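You operate a simulated robot arm through the tools that you are given. There is no shell and no other tool. Be economical: measure what you need, move in short steps, check, and stop when the job is done.

You are at the controls of a simulated robot arm. One attempt, no reset.

Task
Close both open boxes, stand them in the red towel tray and stack the white box on the green box.
Fine: flaps right down.

The check looks at the end state, three seconds after you hand in, the way a careful person would. Anything else that was tipped, shoved, dropped, spilled or broken makes it a failure.

Robot
A 7-joint arm with a two-finger parallel gripper, fixed in place. Base frame: the origin is at the foot of the arm, x ahead of it, y to its left, z up; the work surface is at about z = 0.94. Lengths are in m, angles in degrees, forces in N, time in s.
With the tool pointing down near the work surface it reaches from about 0.22 to 0.68 m from the base axis. Its first joint turns from -66.0 to 66.0 degrees. Payload 2.4 kg.
The tool frame sits at the grasp point between the pads (the TCP): z along the fingers, y along the line on which they close. The tips reach 0.03 m beyond it. The gripper opens to 0.094 m. The fingers are 0.028 m wide and 0.01 m thick; the gripper's body (0.05 by 0.096 m) begins 0.055 m behind the TCP.
Orientation is that of the tool frame in the base frame, as a unit quaternion [x, y, z, w]. With the fingers straight down and closing along the base's y, the tool's x points along the base's -x, its y along +y and its z along -z.

Tools
- The arm moves only by the tool servo_tool. Its argument "motion" is a list of rows, each a list of 3 entries, a list of its own where there are three numbers: the shift along the tool's x, y, z in m, then the turn, a rotation vector about the tool's x, y, z in degrees, then the gripper command, from -1 (shut) to 1 (fully open), values between in proportion. In form: [[[x, y, z], [wx, wy, wz], gripper], ...]. A call has 1 to 8 rows; each row shifts and turns the commanded pose from where the row before left it, along the tool's axes as they then stand. Each row takes 0.2 s and may step no farther than 0.05 m and 8.6 degrees from the row before; otherwise, or with a gripper value out of range, the whole call is refused. Where a pose cannot be reached the arm comes as near as it can. A force on the tool above 50 N (or 10 N above the force at the start of the call, whichever is more), or a blocked arm, ends the call early, and 0.2 s more pass. Each finger travels about 0.153 m/s and halts on what it meets, pressing with about 43 N; the grip force reading is that of the motor and also rises with nothing between the fingers. The clock runs only during rows and for 0.2 s after the last one: add rows that do not move to give the fingers time. The reply holds the time, the measured pose of the TCP, the force on the tool along the base axes, the opening and the grip force, in the units named above and with some noise.
- Cameras (640 x 400 px; columns grow to the right, rows downward): "scene" is fixed at [0.0588, 0.5034, 1.4403]; the picture's right is [-0.44, -0.90, 0.00], its down [-0.54, 0.27, -0.80] and it looks along [0.72, -0.35, -0.60] (base axes); focal length 232 px, centre (320, 200). "wrist" rides on the gripper at [-0.037, 0, -0.058] in the tool frame; the picture's right is [0.00, -1.00, 0.00], its down [0.97, 0.00, -0.24] and it looks along [0.24, 0.00, 0.97] (tool axes); focal length 218 px, centre (320, 200).
- snapshot(camera): a new picture of that camera. No time passes.
- probe_pixels(camera, pixels): there is no depth. For up to 12 entries [column, row, z] of the newest picture of that camera ("zoom" is the newest enlarged one), the place [x, y] in the base frame at which the ray of that pixel passes the height z, good to about 0.002 m. No time passes.
- inspect(camera, box): a new picture of the part [left, top, right, bottom] of that camera's present view, enlarged. No time passes.
- hand_in(): hands the job in; it is judged then, once.

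Keep the steps short. Do not move on a guess: measure, check each grasp and each placing, and mend mistakes. In all there are 80 turns and 38 pictures (those below and enlarged ones count). Leave the gripper open and the arm clear of the work at the hand-in unless told otherwise, and finish with a single line.

The tools are called after "Request:" as name(argument=value, ...) on one line, values as JSON. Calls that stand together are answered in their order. servo_tool: Moves the arm, as the interface text tells. Its arguments: {"type":"object","properties":{"motion":{"type":"array"}},"required":["motion"]} The other tools are called the same way: snapshot (camera) takes a picture; probe_pixels (camera, pixels) gives the place at which the rays of pixels pass given heights; inspect (camera, box) takes an enlarged picture of a part of a camera's view; hand_in () hands the job in.

At the start:

```text
time_s: 0.0
tcp_pos: [0.3345, 0.2465, 1.3042]
tool_rot: [0.001, 1.0, 0.0, 0.0]
force: [0.0, -0.9, -0.1]
gripper_width: 0.0938
finger_force: 0.1
```

scene: 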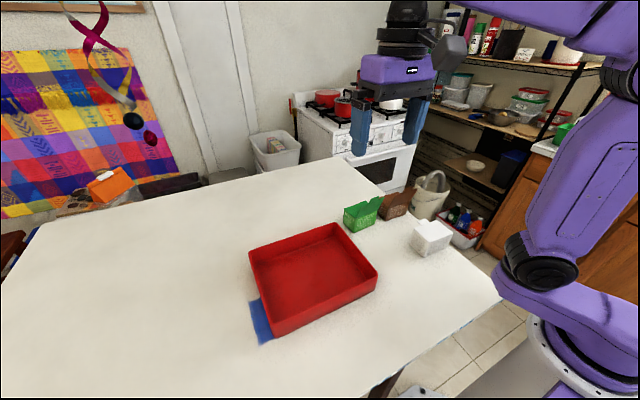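
wrist: 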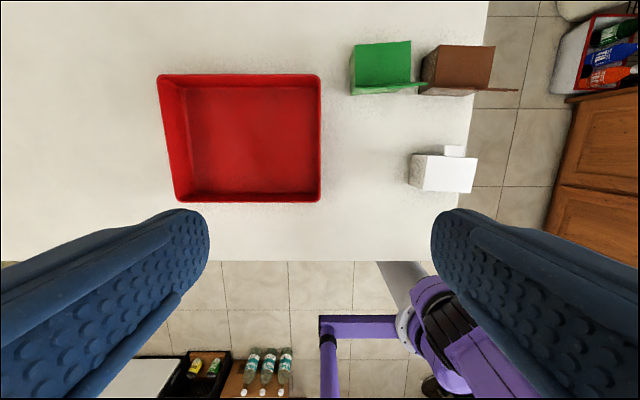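

I see a red tray, a green, a brown and a white box. I'll enlarge the box area in both cameras.

Request:
inspect(camera="scene", box=[320, 170, 480, 270])

Request:
inspect(camera="wrist", box=[320, 20, 528, 220])

```text
4.00 times, centred on (400, 220) of scene
```

zoom: 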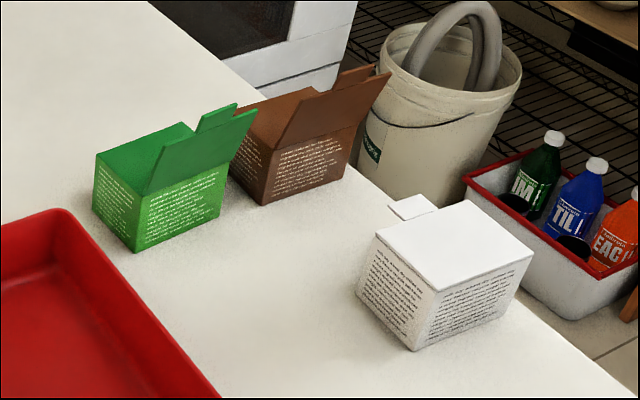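

```text
2.00 times, centred on (424, 120) of wrist
```

zoom: 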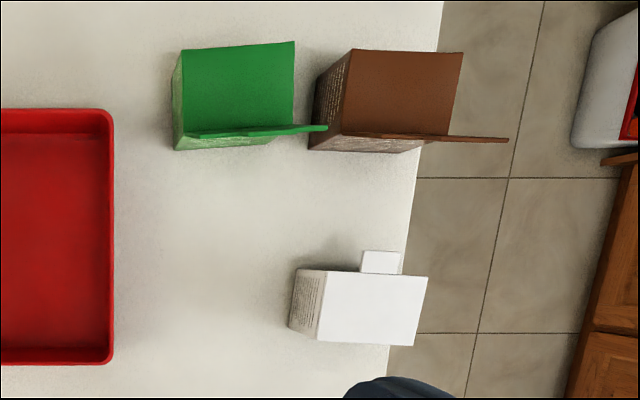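

I'll probe the bottom corners of the boxes and the tray corners at table height from the scene picture.

Request:
probe_pixels(camera="scene", pixels=[[354, 232.7, 0.94], [343.2, 222, 0.94], [375, 223.5, 0.94], [385.7, 221.2, 0.94], [405.5, 213.7, 0.94], [377.5, 213.7, 0.94], [423.7, 257.5, 0.94], [409.2, 244.2, 0.94], [449.5, 244.5, 0.94], [274, 335, 0.94], [378, 285, 0.94], [335, 224, 0.99]])

Request:
probe_pixels(camera="wrist", pixels=[[158, 75, 0.99], [320, 75, 0.99], [322, 202, 0.99], [173, 202, 0.99], [182, 88, 0.945], [309, 88, 0.945], [309, 190, 0.945], [190, 190, 0.945], [352, 95, 0.94], [411, 155, 0.98], [409, 182, 0.94], [421, 96, 0.94]])

```text
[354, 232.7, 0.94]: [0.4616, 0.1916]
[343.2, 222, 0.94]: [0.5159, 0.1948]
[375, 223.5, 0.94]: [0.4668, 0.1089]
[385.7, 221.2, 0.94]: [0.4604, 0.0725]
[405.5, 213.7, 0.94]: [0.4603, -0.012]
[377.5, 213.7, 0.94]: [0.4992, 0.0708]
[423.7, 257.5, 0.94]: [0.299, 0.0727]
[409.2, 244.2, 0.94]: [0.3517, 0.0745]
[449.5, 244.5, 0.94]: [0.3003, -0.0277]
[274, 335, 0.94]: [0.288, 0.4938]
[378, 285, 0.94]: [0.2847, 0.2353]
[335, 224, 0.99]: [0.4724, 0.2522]
```

```text
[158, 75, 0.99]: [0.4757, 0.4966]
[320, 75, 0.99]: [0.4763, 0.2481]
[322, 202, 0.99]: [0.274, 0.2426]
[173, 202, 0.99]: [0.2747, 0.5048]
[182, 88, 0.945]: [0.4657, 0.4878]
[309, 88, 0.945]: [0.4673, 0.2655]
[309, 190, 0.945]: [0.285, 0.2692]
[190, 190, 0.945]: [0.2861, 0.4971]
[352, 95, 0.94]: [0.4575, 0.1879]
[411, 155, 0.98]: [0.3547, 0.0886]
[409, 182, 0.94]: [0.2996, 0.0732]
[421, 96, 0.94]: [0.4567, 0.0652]
```

Tray inside is about x 0.285–0.466, y 0.267–0.49. I move the hand over the boxes, staying high, for a closer look.

Request:
servo_tool(motion=[[[0, -0.045, 0.01], [0, 0, 0], 1], [[0, -0.045, 0.01], [0, 0, 0], 1], [[0, -0.045, 0.01], [0, 0, 0], 1], [[0, -0.045, 0.01], [0, 0, 0], 1], [[0, 0, 0.02], [0, 0, 0], 1], [[0, 0, 0], [0, 0, 0], 1]])

Request:
snapshot(camera="wrist")

```text
time_s: 1.4
tcp_pos: [0.3314, 0.0667, 1.2443]
tool_rot: [0.0, 1.0, -0.001, 0.0]
force: [0.3, -0.1, -1.2]
gripper_width: 0.0941
finger_force: 0.1
```

```text
33 pictures are left
```

wrist: 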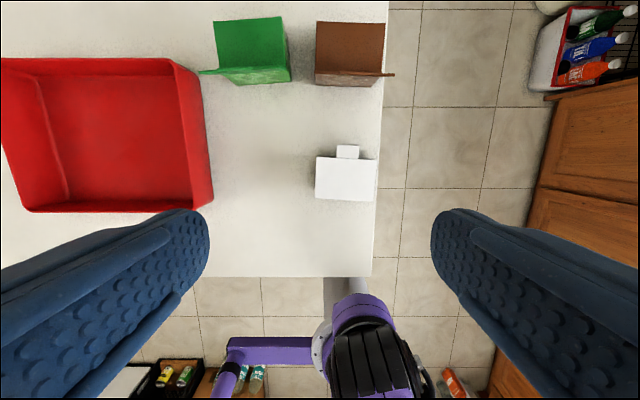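

Request:
inspect(camera="wrist", box=[190, 0, 430, 150])

Request:
inspect(camera="scene", box=[335, 180, 425, 240])

```text
2.67 times, centred on (310, 75) of wrist
```

zoom: 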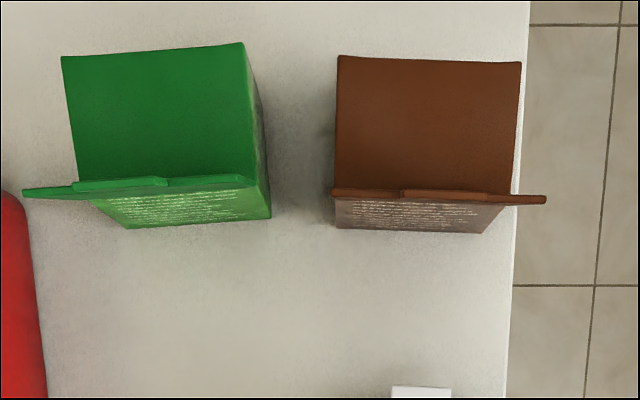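

```text
6.67 times, centred on (380, 210) of scene
```

zoom: 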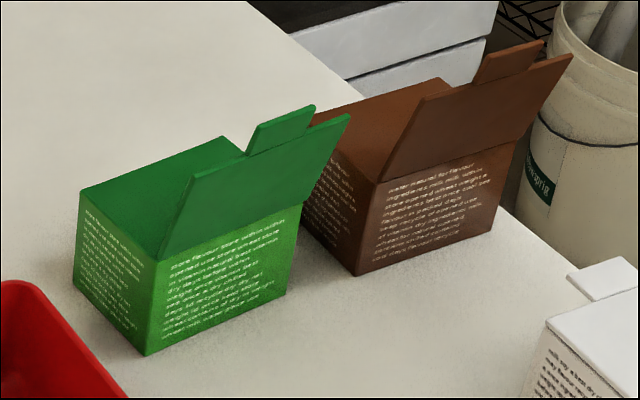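

Lids of green and brown hinge on the edge nearest the base (−x) and stand upright with a tongue. I'll measure box heights and lid tips from this zoom.

Request:
probe_pixels(camera="zoom", pixels=[[147, 355, 0.94], [157, 262, 0.99], [157, 262, 1.0], [157, 262, 1.01], [80, 190, 1.0], [223, 137, 1.0], [290, 288, 0.94], [303, 203, 1.0], [348, 116, 1.06], [200, 173, 1.06], [377, 180, 1.0], [357, 275, 0.94]])

Request:
probe_pixels(camera="wrist", pixels=[[316, 158, 1.0], [377, 163, 1.0], [374, 202, 1.0], [314, 198, 1.0], [337, 146, 1.0], [359, 159, 1.0], [214, 21, 1.0], [282, 16, 1.0], [317, 21, 1.0], [386, 23, 1.0], [237, 86, 0.94], [291, 82, 0.94]])

```text
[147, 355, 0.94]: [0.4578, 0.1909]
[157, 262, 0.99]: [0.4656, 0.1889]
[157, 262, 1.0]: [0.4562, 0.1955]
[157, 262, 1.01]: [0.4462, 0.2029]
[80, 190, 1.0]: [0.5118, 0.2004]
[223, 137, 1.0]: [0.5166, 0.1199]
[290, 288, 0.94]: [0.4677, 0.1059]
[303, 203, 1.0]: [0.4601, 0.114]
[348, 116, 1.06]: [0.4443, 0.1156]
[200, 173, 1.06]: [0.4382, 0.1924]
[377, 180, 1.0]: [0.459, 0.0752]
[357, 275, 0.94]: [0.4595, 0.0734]
```

```text
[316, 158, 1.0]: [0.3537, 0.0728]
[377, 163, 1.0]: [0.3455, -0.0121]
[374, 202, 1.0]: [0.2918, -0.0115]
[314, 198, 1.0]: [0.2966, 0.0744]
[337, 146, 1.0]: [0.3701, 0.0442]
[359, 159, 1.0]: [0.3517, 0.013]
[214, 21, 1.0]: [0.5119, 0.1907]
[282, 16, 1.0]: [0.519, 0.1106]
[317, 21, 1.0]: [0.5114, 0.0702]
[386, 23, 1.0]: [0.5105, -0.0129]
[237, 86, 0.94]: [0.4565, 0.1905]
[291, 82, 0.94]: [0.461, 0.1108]
```

Boxes are about 0.055 × 0.083 × 0.055 (tops ≈0.995); green centre (0.4875, 0.150), brown (0.485, 0.030), white (0.322, 0.031). Green's lid leans slightly toward the base. I bring the partly closed fingers behind the green lid, tips at z≈1.02, without touching.

Request:
servo_tool(motion=[[[0, 0.0415, 0.025], [0, 0, 0], -0.15], [[0, 0.0415, 0.025], [0, 0, 0], -0.15], [[-0.01, 0, 0.046], [0, 0, 0], -0.15], [[-0.02, 0, 0.045], [0, 0, 0], -0.15], [[-0.02, 0, 0.045], [0, 0, 0], -0.15], [[0, 0, 0], [0, 0, 0], -0.15]])

Request:
inspect(camera="scene", box=[320, 150, 480, 250])

```text
time_s: 2.8
tcp_pos: [0.3822, 0.1482, 1.0589]
tool_rot: [0.0, 1.0, 0.0, -0.001]
force: [0.2, -0.3, 0.3]
gripper_width: 0.0399
finger_force: 0.1
```

```text
4.00 times, centred on (400, 200) of scene
```

zoom: 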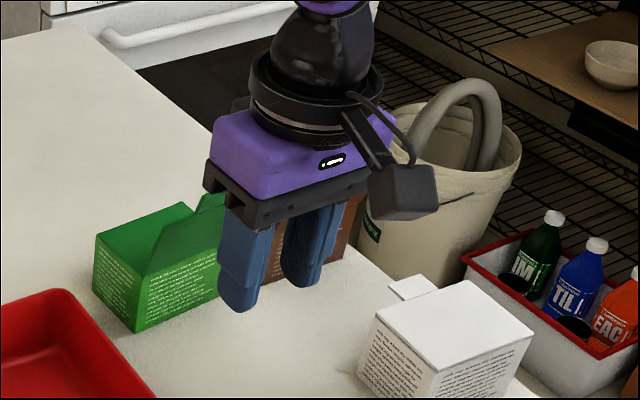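

Fingers sit at y≈0.12–0.18 behind the lid, nothing touched. I push forward (+x) in short steps to fold the lid over.

Request:
servo_tool(motion=[[[-0.02, 0, 0], [0, 0, 0], -0.15], [[-0.015, 0, 0], [0, 0, 0], -0.15], [[-0.015, 0, 0], [0, 0, 0], -0.15], [[-0.015, 0, 0], [0, 0, 0], -0.15], [[-0.015, 0, 0], [0, 0, 0], -0.15], [[-0.015, 0, 0], [0, 0, 0], -0.15], [[-0.01, 0, 0], [0, 0, 0], -0.15], [[0, 0, 0], [0, 0, 0], -0.15]])

Request:
inspect(camera="scene", box=[320, 150, 480, 250])

```text
time_s: 4.6
tcp_pos: [0.4883, 0.1471, 1.0597]
tool_rot: [0.001, 1.0, 0.0, 0.0]
force: [-0.1, 0.6, -0.3]
gripper_width: 0.0401
finger_force: 0.1
```

```text
4.00 times, centred on (400, 200) of scene
```

zoom: 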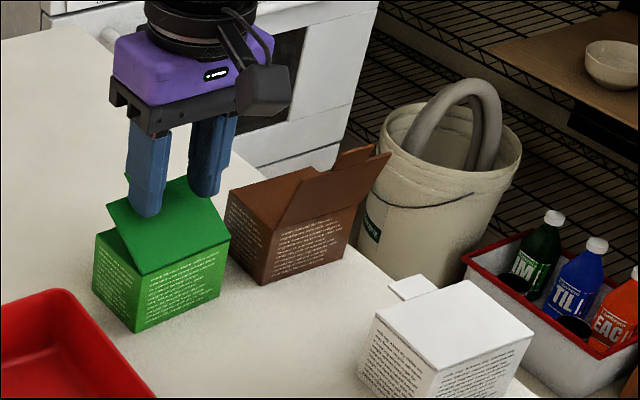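

The lid has folded over to roughly 30° and the box stayed put. Now I press down slowly with the tips.

Request:
servo_tool(motion=[[[0, 0, 0.008], [0, 0, 0], -0.15], [[0, 0, 0.008], [0, 0, 0], -0.15], [[0, 0, 0.006], [0, 0, 0], -0.15], [[0, 0, 0.005], [0, 0, 0], -0.15], [[0, 0, 0.003], [0, 0, 0], -0.15], [[0, 0, 0], [0, 0, 0], -0.15]])

Request:
inspect(camera="scene", box=[320, 170, 416, 230])

```text
time_s: 6.0
tcp_pos: [0.4881, 0.1501, 1.0308]
tool_rot: [0.001, 1.0, 0.0, 0.001]
force: [-10.3, -3.3, 40.3]
gripper_width: 0.0401
finger_force: 0.0
```

```text
6.67 times, centred on (368, 200) of scene
```

zoom: 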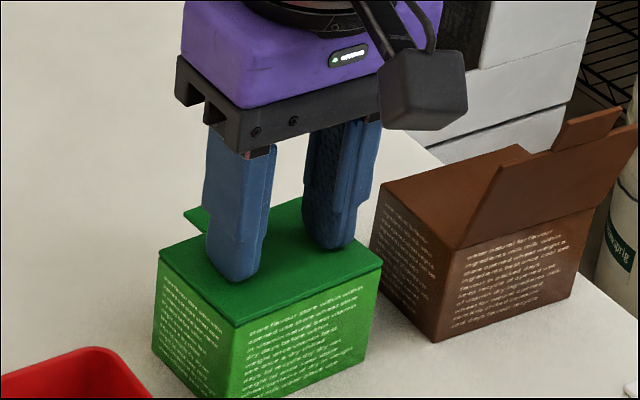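

Green lid is flat (40 N reaction, tip height ≈1.00). I lift and move behind the brown lid, over everything.

Request:
servo_tool(motion=[[[0, 0, -0.03], [0, 0, 0], -0.15], [[0, 0, -0.045], [0, 0, 0], -0.15], [[0.045, 0, 0], [0, 0, 0], -0.15], [[0.03, -0.035, 0], [0, 0, 0], -0.15], [[0.03, -0.035, 0], [0, 0, 0], -0.15], [[0, -0.049, 0], [0, 0, 0], -0.15], [[0, 0, 0.043], [0, 0, 0], -0.15], [[0, 0, 0], [0, 0, 0], -0.15]])

Request:
inspect(camera="scene", box=[320, 150, 480, 250])

```text
time_s: 7.8
tcp_pos: [0.3868, 0.0317, 1.0613]
tool_rot: [0.0, 1.0, 0.001, 0.0]
force: [-0.1, -0.7, -0.7]
gripper_width: 0.0397
finger_force: 0.1
```

```text
4.00 times, centred on (400, 200) of scene
```

zoom: 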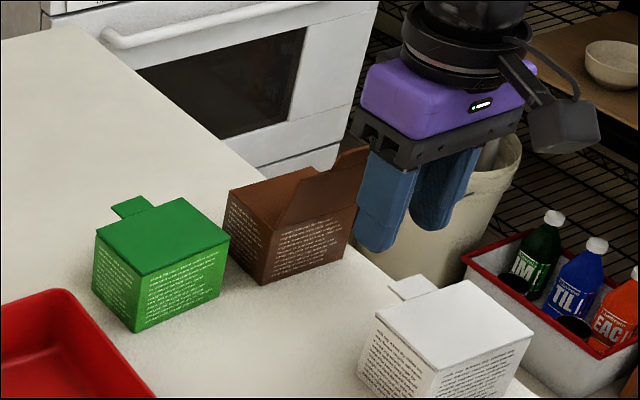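

Green stays shut. Same push and press on brown.

Request:
servo_tool(motion=[[[-0.02, 0, 0], [0, 0, 0], -0.15], [[-0.015, 0, 0], [0, 0, 0], -0.15], [[-0.015, 0, 0], [0, 0, 0], -0.15], [[-0.015, 0, 0], [0, 0, 0], -0.15], [[-0.015, 0, 0], [0, 0, 0], -0.15], [[-0.015, 0, 0], [0, 0, 0], -0.15], [[-0.006, 0, 0], [0, 0, 0], -0.15], [[0, 0, 0], [0, 0, 0], -0.15]])

Request:
servo_tool(motion=[[[0, 0, 0.008], [0, 0, 0], -0.15], [[0, 0, 0.008], [0, 0, 0], -0.15], [[0, 0, 0.006], [0, 0, 0], -0.15], [[0, 0, 0.005], [0, 0, 0], -0.15], [[0, 0, 0.005], [0, 0, 0], -0.15], [[0, 0, 0], [0, 0, 0], -0.15]])

Request:
inspect(camera="scene", box=[320, 150, 480, 250])

```text
time_s: 9.6
tcp_pos: [0.4846, 0.0315, 1.0617]
tool_rot: [0.0, 1.0, -0.001, 0.0]
force: [0.9, 0.2, 0.4]
gripper_width: 0.04
finger_force: 0.0
```

```text
time_s: 11.0
tcp_pos: [0.4846, 0.0316, 1.0305]
tool_rot: [0.0, 1.0, -0.001, 0.002]
force: [-8.3, 0.5, 36.9]
gripper_width: 0.0396
finger_force: 0.0
```

```text
4.00 times, centred on (400, 200) of scene
```

zoom: 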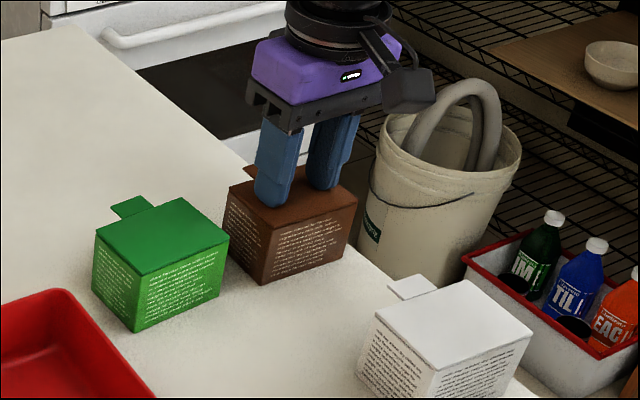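

Brown is shut. I lift, open, and hover over green to measure it for the grasp.

Request:
servo_tool(motion=[[[0, 0, -0.03], [0, 0, 0], -0.15], [[0, 0, -0.045], [0, 0, 0], -0.15], [[0, 0.04, -0.025], [0, 0, 0], 1], [[0, 0.04, -0.02], [0, 0, 0], 1], [[0, 0.039, 0], [0, 0, 0], 1], [[0, 0, 0], [0, 0, 0], 1], [[0, 0, 0], [0, 0, 0], 1]])

Request:
snapshot(camera="wrist")

```text
time_s: 12.6
tcp_pos: [0.4815, 0.1511, 1.1484]
tool_rot: [0.0, 1.0, -0.001, 0.0]
force: [-0.3, 0.4, 0.3]
gripper_width: 0.094
finger_force: 0.2
```

```text
25 pictures are left
```

wrist: 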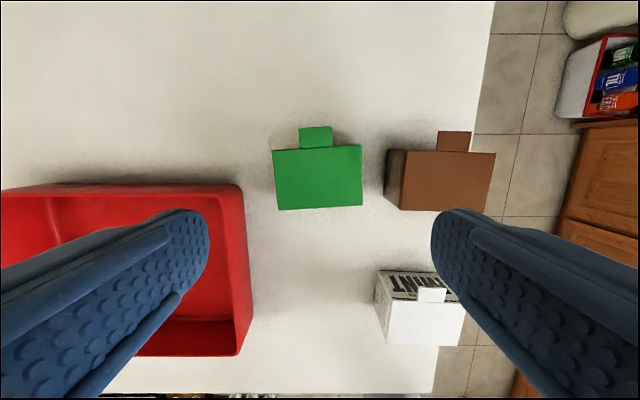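

Probe lid corners at z=1.0.

Request:
probe_pixels(camera="wrist", pixels=[[272, 150, 1.0], [361, 145, 1.0], [363, 205, 1.0], [278, 210, 1.0], [299, 128, 1.0], [407, 151, 1.0], [495, 154, 1.0], [400, 209, 1.0], [486, 215, 1.0], [388, 302, 1.0], [465, 305, 1.0], [385, 343, 1.0]])

```text
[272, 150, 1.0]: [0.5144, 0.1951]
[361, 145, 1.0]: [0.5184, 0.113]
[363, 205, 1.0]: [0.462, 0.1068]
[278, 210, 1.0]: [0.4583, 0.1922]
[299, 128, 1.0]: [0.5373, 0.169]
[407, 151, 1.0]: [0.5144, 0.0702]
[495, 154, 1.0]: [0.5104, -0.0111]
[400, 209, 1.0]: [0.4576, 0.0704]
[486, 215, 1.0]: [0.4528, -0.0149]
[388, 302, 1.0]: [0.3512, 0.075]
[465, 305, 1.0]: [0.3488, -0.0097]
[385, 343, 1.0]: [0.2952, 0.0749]
```

Green centre (0.488, 0.152), turned about +3°. I align the yaw and come down to just above the lid, then check.

Request:
servo_tool(motion=[[[-0.007, 0.001, 0.03], [0, 0, -3], 1], [[0, 0, 0.035], [0, 0, 0], 1], [[0, 0, 0.03], [0, 0, 0], 1], [[0, 0, 0], [0, 0, 0], 1]])

Request:
snapshot(camera="wrist")

```text
time_s: 13.6
tcp_pos: [0.4915, 0.1518, 1.0534]
tool_rot: [-0.026, 1.0, 0.0, 0.0]
force: [1.2, -0.5, 0.1]
gripper_width: 0.0939
finger_force: 0.1
```

```text
24 pictures are left
```

wrist: 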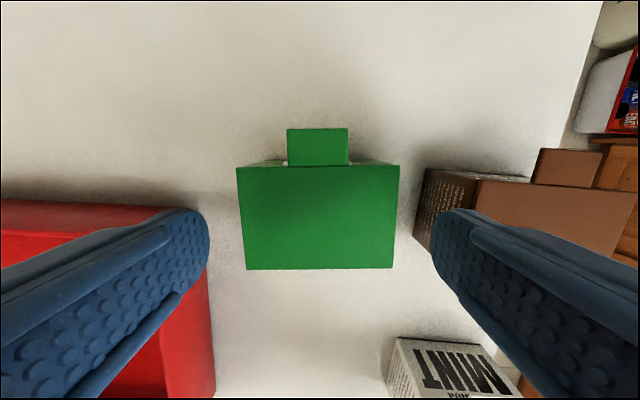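

Edges are parallel to the fingers and the box is centred (col ~319 vs gap centre ~321). I descend and watch force.

Request:
servo_tool(motion=[[[0, 0, 0.02], [0, 0, 0], 1], [[0, 0, 0.02], [0, 0, 0], 1], [[0, 0, 0.02], [0, 0, 0], 1], [[0, 0, 0.015], [0, 0, 0], 1], [[0, 0, 0], [0, 0, 0], 1]])

```text
time_s: 14.8
tcp_pos: [0.4918, 0.1509, 0.9777]
tool_rot: [-0.026, 1.0, 0.0, -0.001]
force: [0.5, 0.3, 0.2]
gripper_width: 0.0942
finger_force: 0.1
```

No contact on the way down. I close on green and lift a little.

Request:
servo_tool(motion=[[[0, 0, 0], [0, 0, 0], 0.5], [[0, 0, 0], [0, 0, 0], 0.5], [[0, 0, 0], [0, 0, 0], 0.5], [[0, 0, -0.015], [0, 0, 0], 0.5], [[0, 0, -0.015], [0, 0, 0], 0.5], [[0, 0, 0], [0, 0, 0], 0.5]])

Request:
inspect(camera="scene", box=[320, 150, 480, 250])

```text
time_s: 16.2
tcp_pos: [0.492, 0.1507, 1.008]
tool_rot: [-0.026, 1.0, -0.001, -0.001]
force: [0.2, 0.2, -1.4]
gripper_width: 0.0889
finger_force: 42.9
```

```text
4.00 times, centred on (400, 200) of scene
```

zoom: 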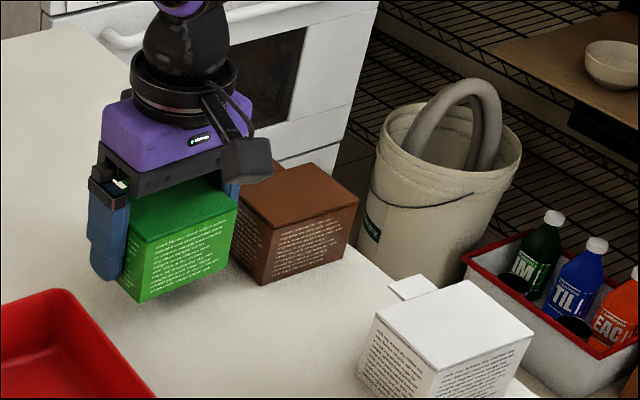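

Gripped at 0.089 width, lifted cleanly, lid flat. I raise to z≈1.10, square the yaw, and carry to the tray spot (0.33, 0.423).

Request:
servo_tool(motion=[[[0, 0, -0.045], [0, 0, 3], 0.5], [[0, 0, -0.047], [0, 0, 0], 0.5], [[0.0226, 0.0389, 0], [0, 0, 0], 0.5], [[0.0226, 0.0389, 0], [0, 0, 0], 0.5], [[0.0226, 0.0389, 0], [0, 0, 0], 0.5], [[0.0226, 0.0389, 0], [0, 0, 0], 0.5]])

Request:
servo_tool(motion=[[[0.0226, 0.0389, 0], [0, 0, 0], 0.5], [[0.0226, 0.0389, 0], [0, 0, 0], 0.5], [[0.0226, 0.0389, 0], [0, 0, 0], 0.5], [[0, 0, 0], [0, 0, 0], 0.5]])

Request:
snapshot(camera="wrist")

Request:
snapshot(camera="scene")

```text
time_s: 17.6
tcp_pos: [0.4022, 0.3061, 1.0999]
tool_rot: [0.0, 1.0, 0.0, -0.001]
force: [0.1, -0.2, -1.7]
gripper_width: 0.0886
finger_force: 42.9
```

```text
time_s: 18.6
tcp_pos: [0.3334, 0.4237, 1.1009]
tool_rot: [0.0, 1.0, 0.0, 0.0]
force: [-0.5, -0.5, -0.3]
gripper_width: 0.0889
finger_force: 42.7
```

```text
22 pictures are left
```

wrist: 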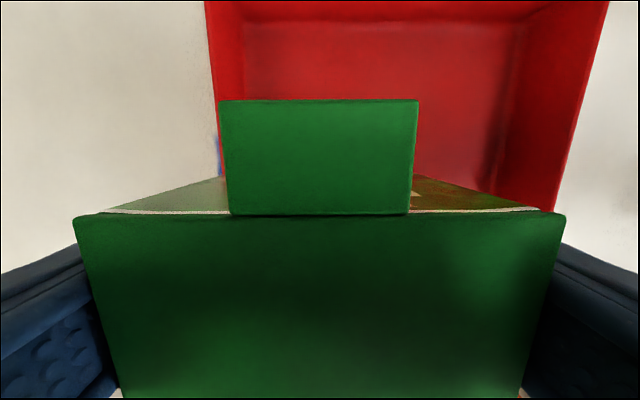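

```text
21 pictures are left
```

scene: 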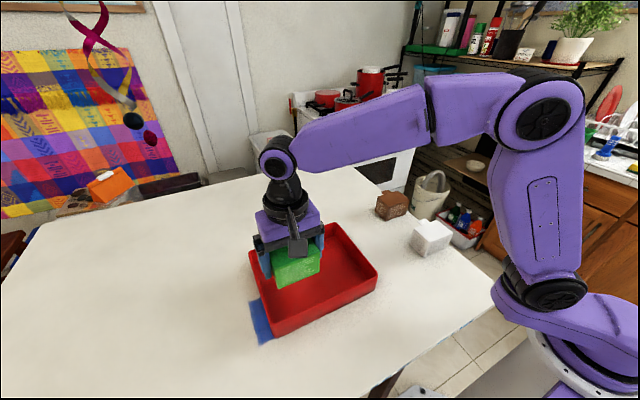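

Green hangs level above the tray's left-near part, clear of the walls. I lower it to just above the floor.

Request:
servo_tool(motion=[[[0, 0, 0.035], [0, 0, 0], 0.5], [[0, 0, 0.035], [0, 0, 0], 0.5], [[0, 0, 0.025], [0, 0, 0], 0.5], [[0, 0, 0.01], [0, 0, 0], 0.5], [[0, 0, 0.004], [0, 0, 0], 0.5], [[0, 0, 0], [0, 0, 0], 0.5]])

Request:
inspect(camera="scene", box=[235, 210, 395, 340])

```text
time_s: 20.0
tcp_pos: [0.3328, 0.4224, 0.9914]
tool_rot: [0.001, 1.0, 0.0, 0.001]
force: [-0.4, 0.3, -1.3]
gripper_width: 0.0889
finger_force: 43.2
```

```text
3.08 times, centred on (315, 275) of scene
```

zoom: 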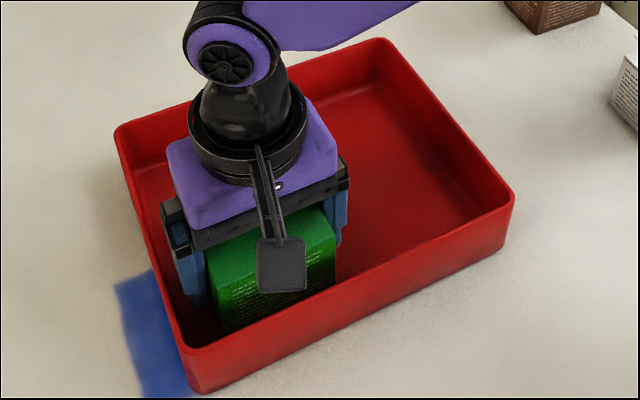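

Clear of the walls. I lower in 2 mm steps until contact shows.

Request:
servo_tool(motion=[[[0, 0, 0.002], [0, 0, 0], 0.5], [[0, 0, 0.002], [0, 0, 0], 0.5], [[0, 0, 0.002], [0, 0, 0], 0.5], [[0, 0, 0], [0, 0, 0], 0.5]])

```text
time_s: 21.0
tcp_pos: [0.3327, 0.4221, 0.9855]
tool_rot: [0.001, 1.0, 0.0, 0.0]
force: [-0.6, 0.3, -1.9]
gripper_width: 0.0886
finger_force: 43.6
```

Request:
servo_tool(motion=[[[0, 0, 0.0015], [0, 0, 0], 0.5], [[0, 0, 0.0015], [0, 0, 0], 0.5], [[0, 0, 0], [0, 0, 0], 0.5]])

```text
time_s: 21.8
tcp_pos: [0.3319, 0.4219, 0.9821]
tool_rot: [0.0, 1.0, 0.0, 0.0]
force: [0.1, -0.6, -1.8]
gripper_width: 0.0888
finger_force: 42.7
```

Still hanging (−1.8 N); 1 mm steps further.

Request:
servo_tool(motion=[[[0, 0, 0.001], [0, 0, 0], 0.5], [[0, 0, 0.001], [0, 0, 0], 0.5], [[0, 0, 0], [0, 0, 0], 0.5]])

```text
time_s: 22.6
tcp_pos: [0.3319, 0.4227, 0.9816]
tool_rot: [0.0, 1.0, 0.0, 0.0]
force: [-4.6, -4.4, 14.9]
gripper_width: 0.0889
finger_force: 43.1
```

Contact: 15 N upward at TCP z 0.982, so it stands on the tray floor. I open and rise straight up.

Request:
servo_tool(motion=[[[0, 0, -0.0005], [0, 0, 0], 1], [[0, 0, 0], [0, 0, 0], 1], [[0, 0, -0.02], [0, 0, 0], 1], [[0, 0, -0.04], [0, 0, 0], 1], [[0, 0, -0.045], [0, 0, 0], 1], [[0, 0, -0.045], [0, 0, 0], 1], [[0, 0, 0], [0, 0, 0], 1]])

Request:
snapshot(camera="wrist")

```text
time_s: 24.2
tcp_pos: [0.3311, 0.4225, 1.1331]
tool_rot: [-0.001, 1.0, -0.001, 0.0]
force: [0.5, -0.4, 0.6]
gripper_width: 0.0939
finger_force: 0.1
```

```text
19 pictures are left
```

wrist: 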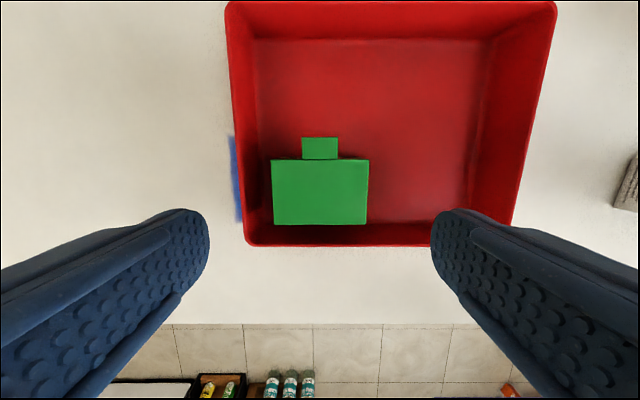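

Green stands square in the tray, lid flat. I probe its lid and the tray floor to place brown.

Request:
probe_pixels(camera="wrist", pixels=[[272, 160, 1.004], [368, 159, 1.004], [367, 223, 1.004], [274, 225, 1.004], [337, 138, 1.004], [255, 40, 0.945], [491, 41, 0.945], [466, 221, 0.945]])

```text
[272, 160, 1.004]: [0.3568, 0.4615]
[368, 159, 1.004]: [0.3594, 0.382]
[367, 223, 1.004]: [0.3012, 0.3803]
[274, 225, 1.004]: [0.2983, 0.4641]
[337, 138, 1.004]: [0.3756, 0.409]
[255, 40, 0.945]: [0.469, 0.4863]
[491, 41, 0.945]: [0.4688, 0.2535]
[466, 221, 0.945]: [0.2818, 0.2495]
```

Green centre (0.329, 0.422). Now I travel to hover over brown.

Request:
servo_tool(motion=[[[-0.0172, -0.0438, 0], [0, 0, 0], 1], [[-0.0172, -0.0438, 0], [0, 0, 0], 1], [[-0.0172, -0.0438, 0], [0, 0, 0], 1], [[-0.0172, -0.0438, 0], [0, 0, 0], 1], [[-0.0172, -0.0438, 0], [0, 0, 0], 1], [[-0.0172, -0.0438, 0], [0, 0, 0], 1], [[-0.0172, -0.0438, 0], [0, 0, 0], 1], [[-0.0172, -0.0438, 0], [0, 0, 0], 1]])

Request:
servo_tool(motion=[[[-0.0172, -0.0438, 0.03], [0, 0, 0], 1], [[0, 0, 0.03], [0, 0, 0], 1], [[0, 0, 0], [0, 0, 0], 1]])

Request:
snapshot(camera="wrist")

```text
time_s: 26.0
tcp_pos: [0.4732, 0.0705, 1.1327]
tool_rot: [-0.002, 1.0, -0.001, 0.001]
force: [-0.2, 0.2, -0.3]
gripper_width: 0.0942
finger_force: 0.1
```

```text
refused: row 1 steps farther than a row can; nothing moved
```

```text
18 pictures are left
```

wrist: 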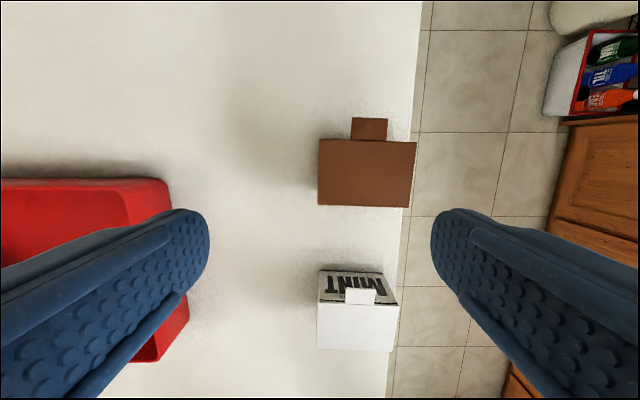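

Brown is turned about −1.7° (its lower edge drops 3 px over 92). I centre over (0.484, 0.029), align and come down to just above it.

Request:
servo_tool(motion=[[[-0.01, -0.042, 0], [0, 0, 1.8], 1], [[0, 0, 0.04], [0, 0, 0], 1], [[0, 0, 0.038], [0, 0, 0], 1], [[0, 0, 0], [0, 0, 0], 1]])

Request:
snapshot(camera="wrist")

```text
time_s: 27.0
tcp_pos: [0.4779, 0.0331, 1.0544]
tool_rot: [0.017, 1.0, 0.0, 0.0]
force: [-0.1, -0.9, -0.6]
gripper_width: 0.0942
finger_force: 0.1
```

```text
17 pictures are left
```

wrist: 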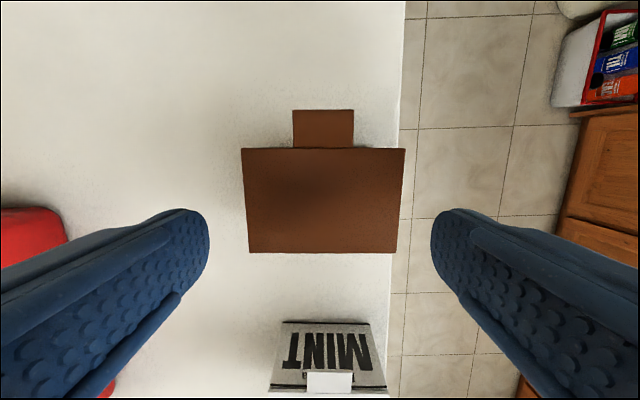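

Box is ~3 px right and ~17 px ahead compared with green's good alignment: shift −y 1.6 mm and +x 7 mm, then down.

Request:
servo_tool(motion=[[[-0.007, -0.0016, 0], [0, 0, 0], 1], [[0, 0, 0.02], [0, 0, 0], 1], [[0, 0, 0.02], [0, 0, 0], 1], [[0, 0, 0.02], [0, 0, 0], 1], [[0, 0, 0.016], [0, 0, 0], 1], [[0, 0, 0], [0, 0, 0], 1]])

```text
time_s: 28.4
tcp_pos: [0.4874, 0.03, 0.9784]
tool_rot: [0.016, 1.0, -0.001, 0.0]
force: [-0.1, 0.3, 0.3]
gripper_width: 0.094
finger_force: 0.0
```

No contact. Close and lift slightly.

Request:
servo_tool(motion=[[[0, 0, 0], [0, 0, 0], 0.5], [[0, 0, 0], [0, 0, 0], 0.5], [[0, 0, 0], [0, 0, 0], 0.5], [[0, 0, -0.015], [0, 0, 0], 0.5], [[0, 0, -0.025], [0, 0, 0], 0.5], [[0, 0, 0], [0, 0, 0], 0.5]])

Request:
inspect(camera="scene", box=[320, 150, 480, 250])

```text
time_s: 29.8
tcp_pos: [0.4876, 0.0287, 1.0184]
tool_rot: [0.017, 1.0, 0.001, 0.0]
force: [-0.2, -0.3, -1.0]
gripper_width: 0.089
finger_force: 42.9
```

```text
4.00 times, centred on (400, 200) of scene
```

zoom: 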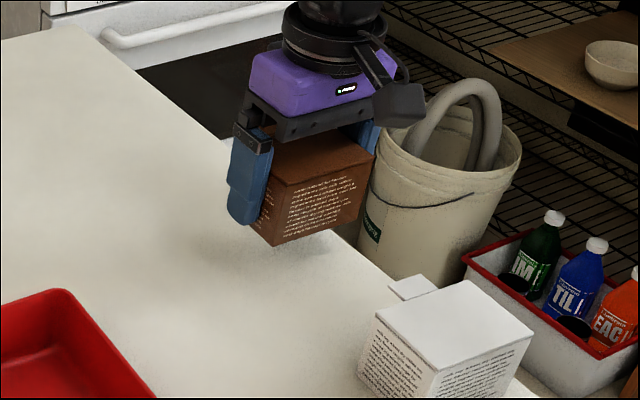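

Held level and shut. Raise to 1.10, square the yaw and carry to (0.41, 0.327).

Request:
servo_tool(motion=[[[0, 0, -0.042], [0, 0, -1.9], 0.5], [[0, 0, -0.04], [0, 0, 0], 0.5], [[0.0111, 0.0426, 0], [0, 0, 0], 0.5], [[0.0111, 0.0426, 0], [0, 0, 0], 0.5], [[0.0111, 0.0426, 0], [0, 0, 0], 0.5], [[0.0111, 0.0426, 0], [0, 0, 0], 0.5], [[0.0111, 0.0426, 0], [0, 0, 0], 0.5], [[0.0111, 0.0426, 0], [0, 0, 0], 0.5]])

Request:
servo_tool(motion=[[[0.0111, 0.0426, 0], [0, 0, 0], 0.5], [[0, 0, 0], [0, 0, 0], 0.5], [[0, 0, 0], [0, 0, 0], 0.5]])

Request:
inspect(camera="scene", box=[235, 180, 395, 340])

```text
time_s: 31.6
tcp_pos: [0.4192, 0.2855, 1.1004]
tool_rot: [-0.001, 1.0, 0.0, 0.0]
force: [0.2, -0.4, -1.3]
gripper_width: 0.0885
finger_force: 43.3
```

```text
time_s: 32.4
tcp_pos: [0.4085, 0.3302, 1.1012]
tool_rot: [0.0, 1.0, 0.0, 0.0]
force: [0.4, -0.5, -0.6]
gripper_width: 0.0886
finger_force: 43.4
```

```text
2.50 times, centred on (315, 260) of scene
```

zoom: 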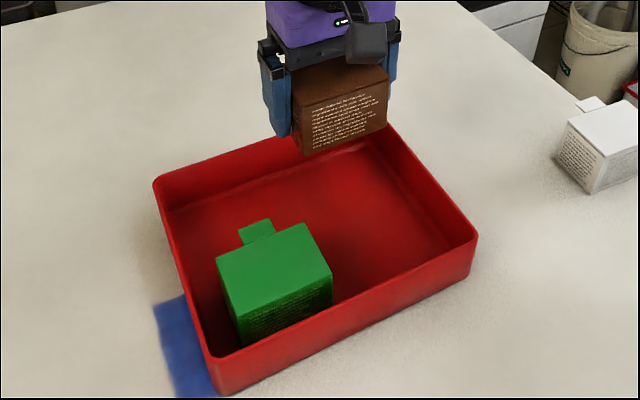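

Brown is over free tray floor, green stands shut. Lower to just above the floor with a 4 mm shift toward −y.

Request:
servo_tool(motion=[[[0, -0.004, 0.03], [0, 0, 0], 0.5], [[0, 0, 0.035], [0, 0, 0], 0.5], [[0, 0, 0.03], [0, 0, 0], 0.5], [[0, 0, 0.014], [0, 0, 0], 0.5], [[0, 0, 0.005], [0, 0, 0], 0.5], [[0, 0, 0.002], [0, 0, 0], 0.5], [[0, 0, 0], [0, 0, 0], 0.5]])

Request:
servo_tool(motion=[[[0, 0, 0.0015], [0, 0, 0], 0.5], [[0, 0, 0.001], [0, 0, 0], 0.5], [[0, 0, 0], [0, 0, 0], 0.5]])

```text
time_s: 34.0
tcp_pos: [0.4092, 0.3235, 0.9827]
tool_rot: [-0.001, 1.0, 0.0, 0.0]
force: [0.3, -0.5, -0.8]
gripper_width: 0.0888
finger_force: 43.0
```

```text
time_s: 34.8
tcp_pos: [0.4091, 0.3233, 0.9823]
tool_rot: [-0.001, 1.0, 0.001, 0.001]
force: [-1.9, -1.1, 11.2]
gripper_width: 0.0888
finger_force: 42.9
```

Contact (11 N). Release and rise.

Request:
servo_tool(motion=[[[0, 0, -0.0005], [0, 0, 0], 1], [[0, 0, 0], [0, 0, 0], 1], [[0, 0, -0.02], [0, 0, 0], 1], [[0, 0, -0.04], [0, 0, 0], 1], [[0, 0, -0.045], [0, 0, 0], 1], [[0, 0, -0.045], [0, 0, 0], 1], [[0, 0, 0], [0, 0, 0], 1]])

Request:
snapshot(camera="wrist")

```text
time_s: 36.4
tcp_pos: [0.4084, 0.3216, 1.13]
tool_rot: [-0.001, 1.0, -0.001, 0.0]
force: [-0.8, -0.4, 0.6]
gripper_width: 0.0942
finger_force: 0.0
```

```text
14 pictures are left
```

wrist: 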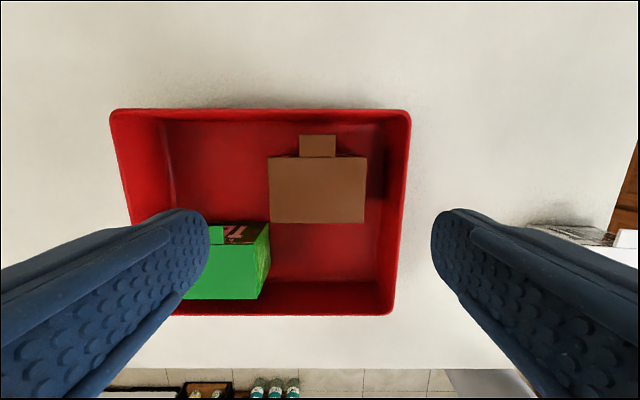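

Both boxes stand in the tray, shut. Now hover over white.

Request:
servo_tool(motion=[[[0.0117, -0.0415, 0], [0, 0, 0], 1], [[0.0117, -0.0415, 0], [0, 0, 0], 1], [[0.0117, -0.0415, 0], [0, 0, 0], 1], [[0.0117, -0.0415, 0], [0, 0, 0], 1], [[0.0117, -0.0415, 0], [0, 0, 0], 1], [[0.0117, -0.0415, 0], [0, 0, 0], 1], [[0.0117, -0.0415, 0], [0, 0, 0], 1], [[0, 0, 0], [0, 0, 0], 1]])

Request:
servo_tool(motion=[[[0, 0, 0.02], [0, 0, 4], 1], [[0, 0, 0.02], [0, 0, 0], 1], [[0, 0, 0], [0, 0, 0], 1]])

Request:
snapshot(camera="wrist")

```text
time_s: 38.2
tcp_pos: [0.329, 0.0319, 1.1298]
tool_rot: [-0.001, 1.0, 0.0, 0.0]
force: [0.2, 0.1, -0.4]
gripper_width: 0.0944
finger_force: 0.0
```

```text
time_s: 39.0
tcp_pos: [0.3286, 0.0328, 1.0906]
tool_rot: [0.034, 0.999, -0.001, 0.0]
force: [0.4, 0.5, -0.8]
gripper_width: 0.0943
finger_force: 0.1
```

```text
13 pictures are left
```

wrist: 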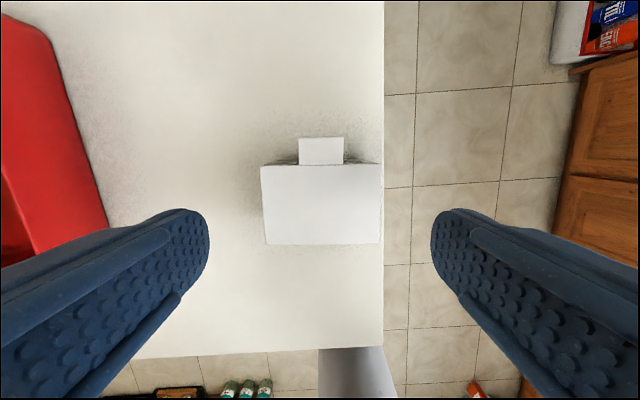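

White nearly aligned (edge rises ~1 px over 120; col centre ~321). Back-turn 0.7° and lower to the check height.

Request:
servo_tool(motion=[[[0, 0, 0.02], [0, 0, -0.7], 1], [[0, 0, 0.017], [0, 0, 0], 1], [[0, 0, 0], [0, 0, 0], 1]])

Request:
snapshot(camera="wrist")

```text
time_s: 39.8
tcp_pos: [0.3284, 0.0324, 1.0543]
tool_rot: [0.028, 1.0, 0.0, -0.001]
force: [-0.1, 0.4, -0.5]
gripper_width: 0.094
finger_force: 0.0
```

```text
12 pictures are left
```

wrist: 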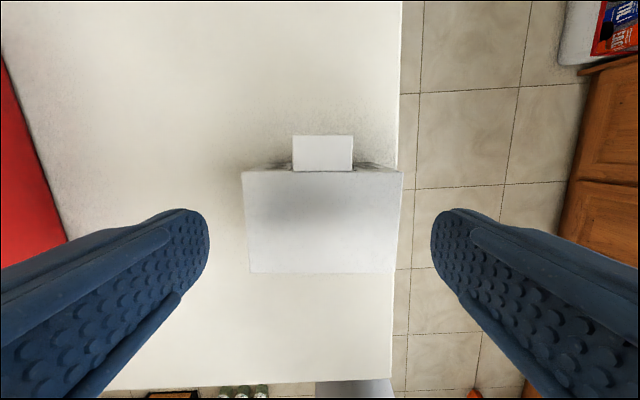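

Box centre col 322.5: shift −y 1 mm, −x 3 mm, then descend.

Request:
servo_tool(motion=[[[0.003, -0.001, 0], [0, 0, 0], 1], [[0, 0, 0.02], [0, 0, 0], 1], [[0, 0, 0.02], [0, 0, 0], 1], [[0, 0, 0.02], [0, 0, 0], 1], [[0, 0, 0.016], [0, 0, 0], 1], [[0, 0, 0], [0, 0, 0], 1]])

```text
time_s: 41.2
tcp_pos: [0.3253, 0.0322, 0.9785]
tool_rot: [0.028, 1.0, 0.0, 0.0]
force: [1.4, 0.8, 0.6]
gripper_width: 0.0941
finger_force: 0.0
```

No contact. Close and lift.

Request:
servo_tool(motion=[[[0, 0, 0], [0, 0, 0], 0.5], [[0, 0, 0], [0, 0, 0], 0.5], [[0, 0, 0], [0, 0, 0], 0.5], [[0, 0, -0.015], [0, 0, 0], 0.5], [[0, 0, -0.025], [0, 0, 0], 0.5], [[0, 0, 0], [0, 0, 0], 0.5]])

Request:
inspect(camera="scene", box=[360, 160, 480, 260])

```text
time_s: 42.6
tcp_pos: [0.3253, 0.0306, 1.0188]
tool_rot: [0.028, 1.0, -0.001, 0.0]
force: [0.0, 0.3, -1.8]
gripper_width: 0.0887
finger_force: 42.6
```

```text
4.00 times, centred on (420, 210) of scene
```

zoom: 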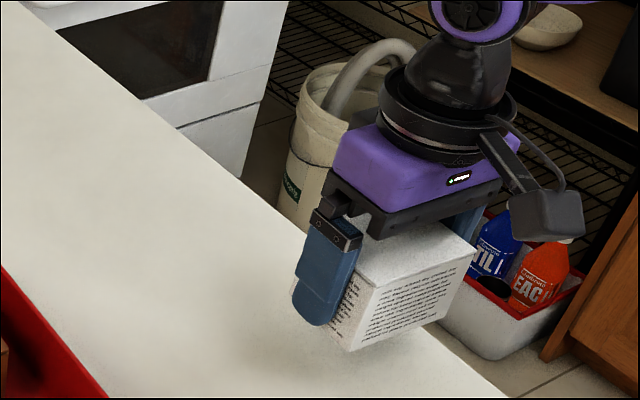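

White held level. Raise to 1.13, square up and carry above green (TCP 0.332, 0.422).

Request:
servo_tool(motion=[[[0, 0, -0.04], [0, 0, -3.4], 0.5], [[0, 0, -0.04], [0, 0, 0], 0.5], [[0, 0, -0.033], [0, 0, 0], 0.5], [[-0.0007, 0.0435, 0], [0, 0, 0], 0.5], [[-0.0007, 0.0435, 0], [0, 0, 0], 0.5], [[-0.0007, 0.0435, 0], [0, 0, 0], 0.5], [[-0.0007, 0.0435, 0], [0, 0, 0], 0.5], [[-0.0007, 0.0435, 0], [0, 0, 0], 0.5]])

Request:
servo_tool(motion=[[[-0.0007, 0.0435, 0], [0, 0, 0], 0.5], [[-0.0007, 0.0435, 0], [0, 0, 0], 0.5], [[-0.0007, 0.0435, 0], [0, 0, 0], 0.5], [[-0.0007, 0.0435, 0], [0, 0, 0], 0.5], [[0, 0, 0], [0, 0, 0], 0.5], [[0, 0, 0], [0, 0, 0], 0.5]])

Request:
inspect(camera="scene", box=[235, 180, 395, 340])

```text
time_s: 44.4
tcp_pos: [0.3284, 0.2492, 1.1288]
tool_rot: [-0.002, 1.0, 0.0, -0.001]
force: [-0.4, -0.3, -1.6]
gripper_width: 0.0889
finger_force: 43.4
```

```text
time_s: 45.8
tcp_pos: [0.3302, 0.4227, 1.1324]
tool_rot: [-0.002, 1.0, 0.0, 0.0]
force: [-0.1, 0.2, -0.8]
gripper_width: 0.0888
finger_force: 43.5
```

```text
2.50 times, centred on (315, 260) of scene
```

zoom: 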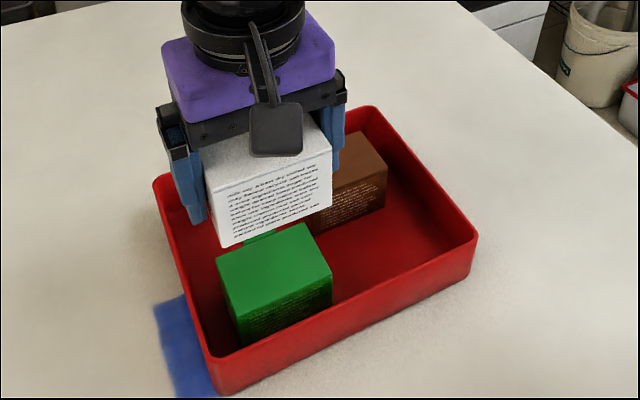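

White hangs above green. Lower to about 4 mm above contact, with 1.5 mm +x correction.

Request:
servo_tool(motion=[[[-0.0015, 0, 0.03], [0, 0, 0], 0.5], [[0, 0, 0.03], [0, 0, 0], 0.5], [[0, 0, 0.017], [0, 0, 0], 0.5], [[0, 0, 0.007], [0, 0, 0], 0.5], [[0, 0, 0], [0, 0, 0], 0.5]])

Request:
inspect(camera="scene", box=[255, 210, 351, 330])

```text
time_s: 47.0
tcp_pos: [0.3318, 0.4235, 1.0488]
tool_rot: [-0.002, 1.0, 0.0, 0.0]
force: [-0.1, 0.0, -1.2]
gripper_width: 0.0887
finger_force: 43.5
```

```text
3.33 times, centred on (303, 270) of scene
```

zoom: 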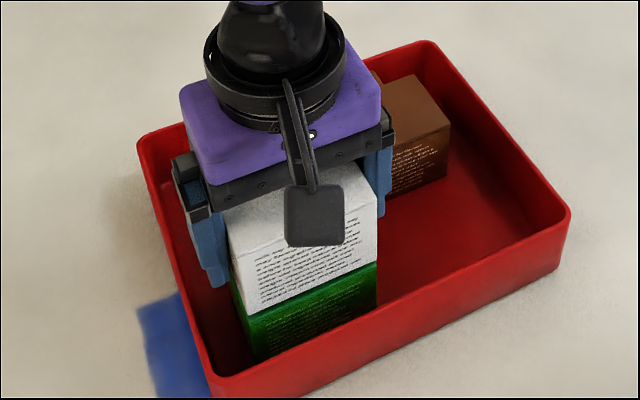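

White sits right above green, aligned. Small steps until contact.

Request:
servo_tool(motion=[[[0, 0, 0.002], [0, 0, 0], 0.5], [[0, 0, 0.002], [0, 0, 0], 0.5], [[0, 0, 0.001], [0, 0, 0], 0.5], [[0, 0, 0], [0, 0, 0], 0.5]])

```text
time_s: 48.0
tcp_pos: [0.3315, 0.4214, 1.0444]
tool_rot: [-0.002, 1.0, 0.001, 0.001]
force: [-0.6, -2.4, 14.2]
gripper_width: 0.0887
finger_force: 43.7
```

Contact (14 N). Release and rise straight up.

Request:
servo_tool(motion=[[[0, 0, -0.0005], [0, 0, 0], 1], [[0, 0, 0], [0, 0, 0], 1], [[0, 0, -0.02], [0, 0, 0], 1], [[0, 0, -0.04], [0, 0, 0], 1], [[0, 0, -0.045], [0, 0, 0], 1], [[0, 0, -0.045], [0, 0, 0], 1], [[0, 0, 0], [0, 0, 0], 1]])

Request:
servo_tool(motion=[[[0.0, -0.045, -0.015], [0, 0, 0], 1], [[0, -0.045, -0.01], [0, 0, 0], 1], [[0, -0.045, 0], [0, 0, 0], 1], [[0, -0.045, 0], [0, 0, 0], 1], [[0, -0.045, 0], [0, 0, 0], 1], [[0, -0.045, 0], [0, 0, 0], 1], [[0, 0, 0], [0, 0, 0], 1]])

Request:
inspect(camera="scene", box=[245, 200, 389, 330])

Request:
snapshot(camera="scene")

```text
time_s: 49.6
tcp_pos: [0.3298, 0.4248, 1.19]
tool_rot: [-0.002, 1.0, 0.001, 0.0]
force: [0.2, -0.6, -1.1]
gripper_width: 0.0939
finger_force: 0.0
```

```text
time_s: 51.2
tcp_pos: [0.3312, 0.1508, 1.2177]
tool_rot: [-0.001, 1.0, 0.0, 0.0]
force: [0.0, -0.1, 0.6]
gripper_width: 0.0942
finger_force: 0.1
```

```text
3.08 times, centred on (317, 265) of scene
```

zoom: 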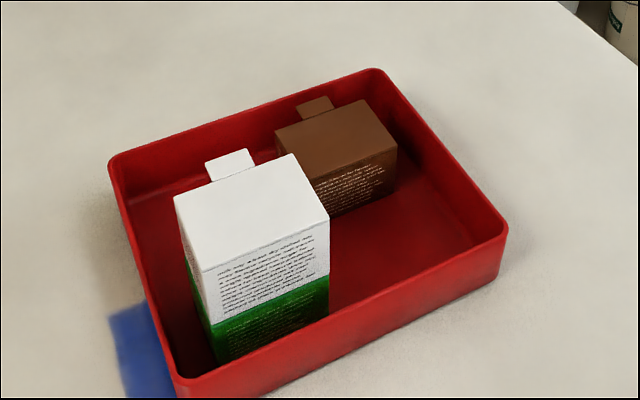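

```text
7 pictures are left
```

scene: 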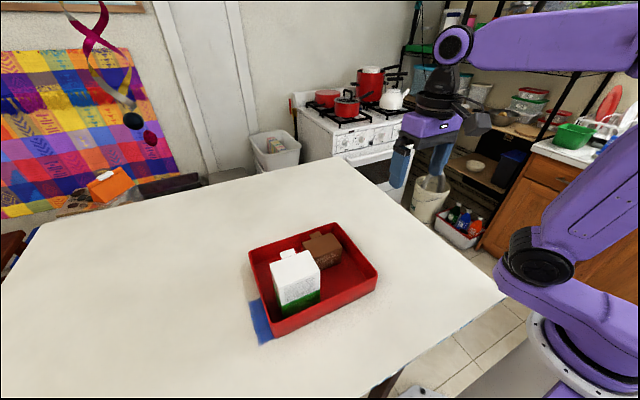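

Green and brown stand shut in the tray, white sits squarely on green, the tray hasn't moved, and the arm is clear with the gripper open. Handing in.

Request:
hand_in()

```text
The job is handed in.
```

Done: both lids are pressed flat, the green and brown boxes stand in the red tray, and the white box is stacked on the green one.
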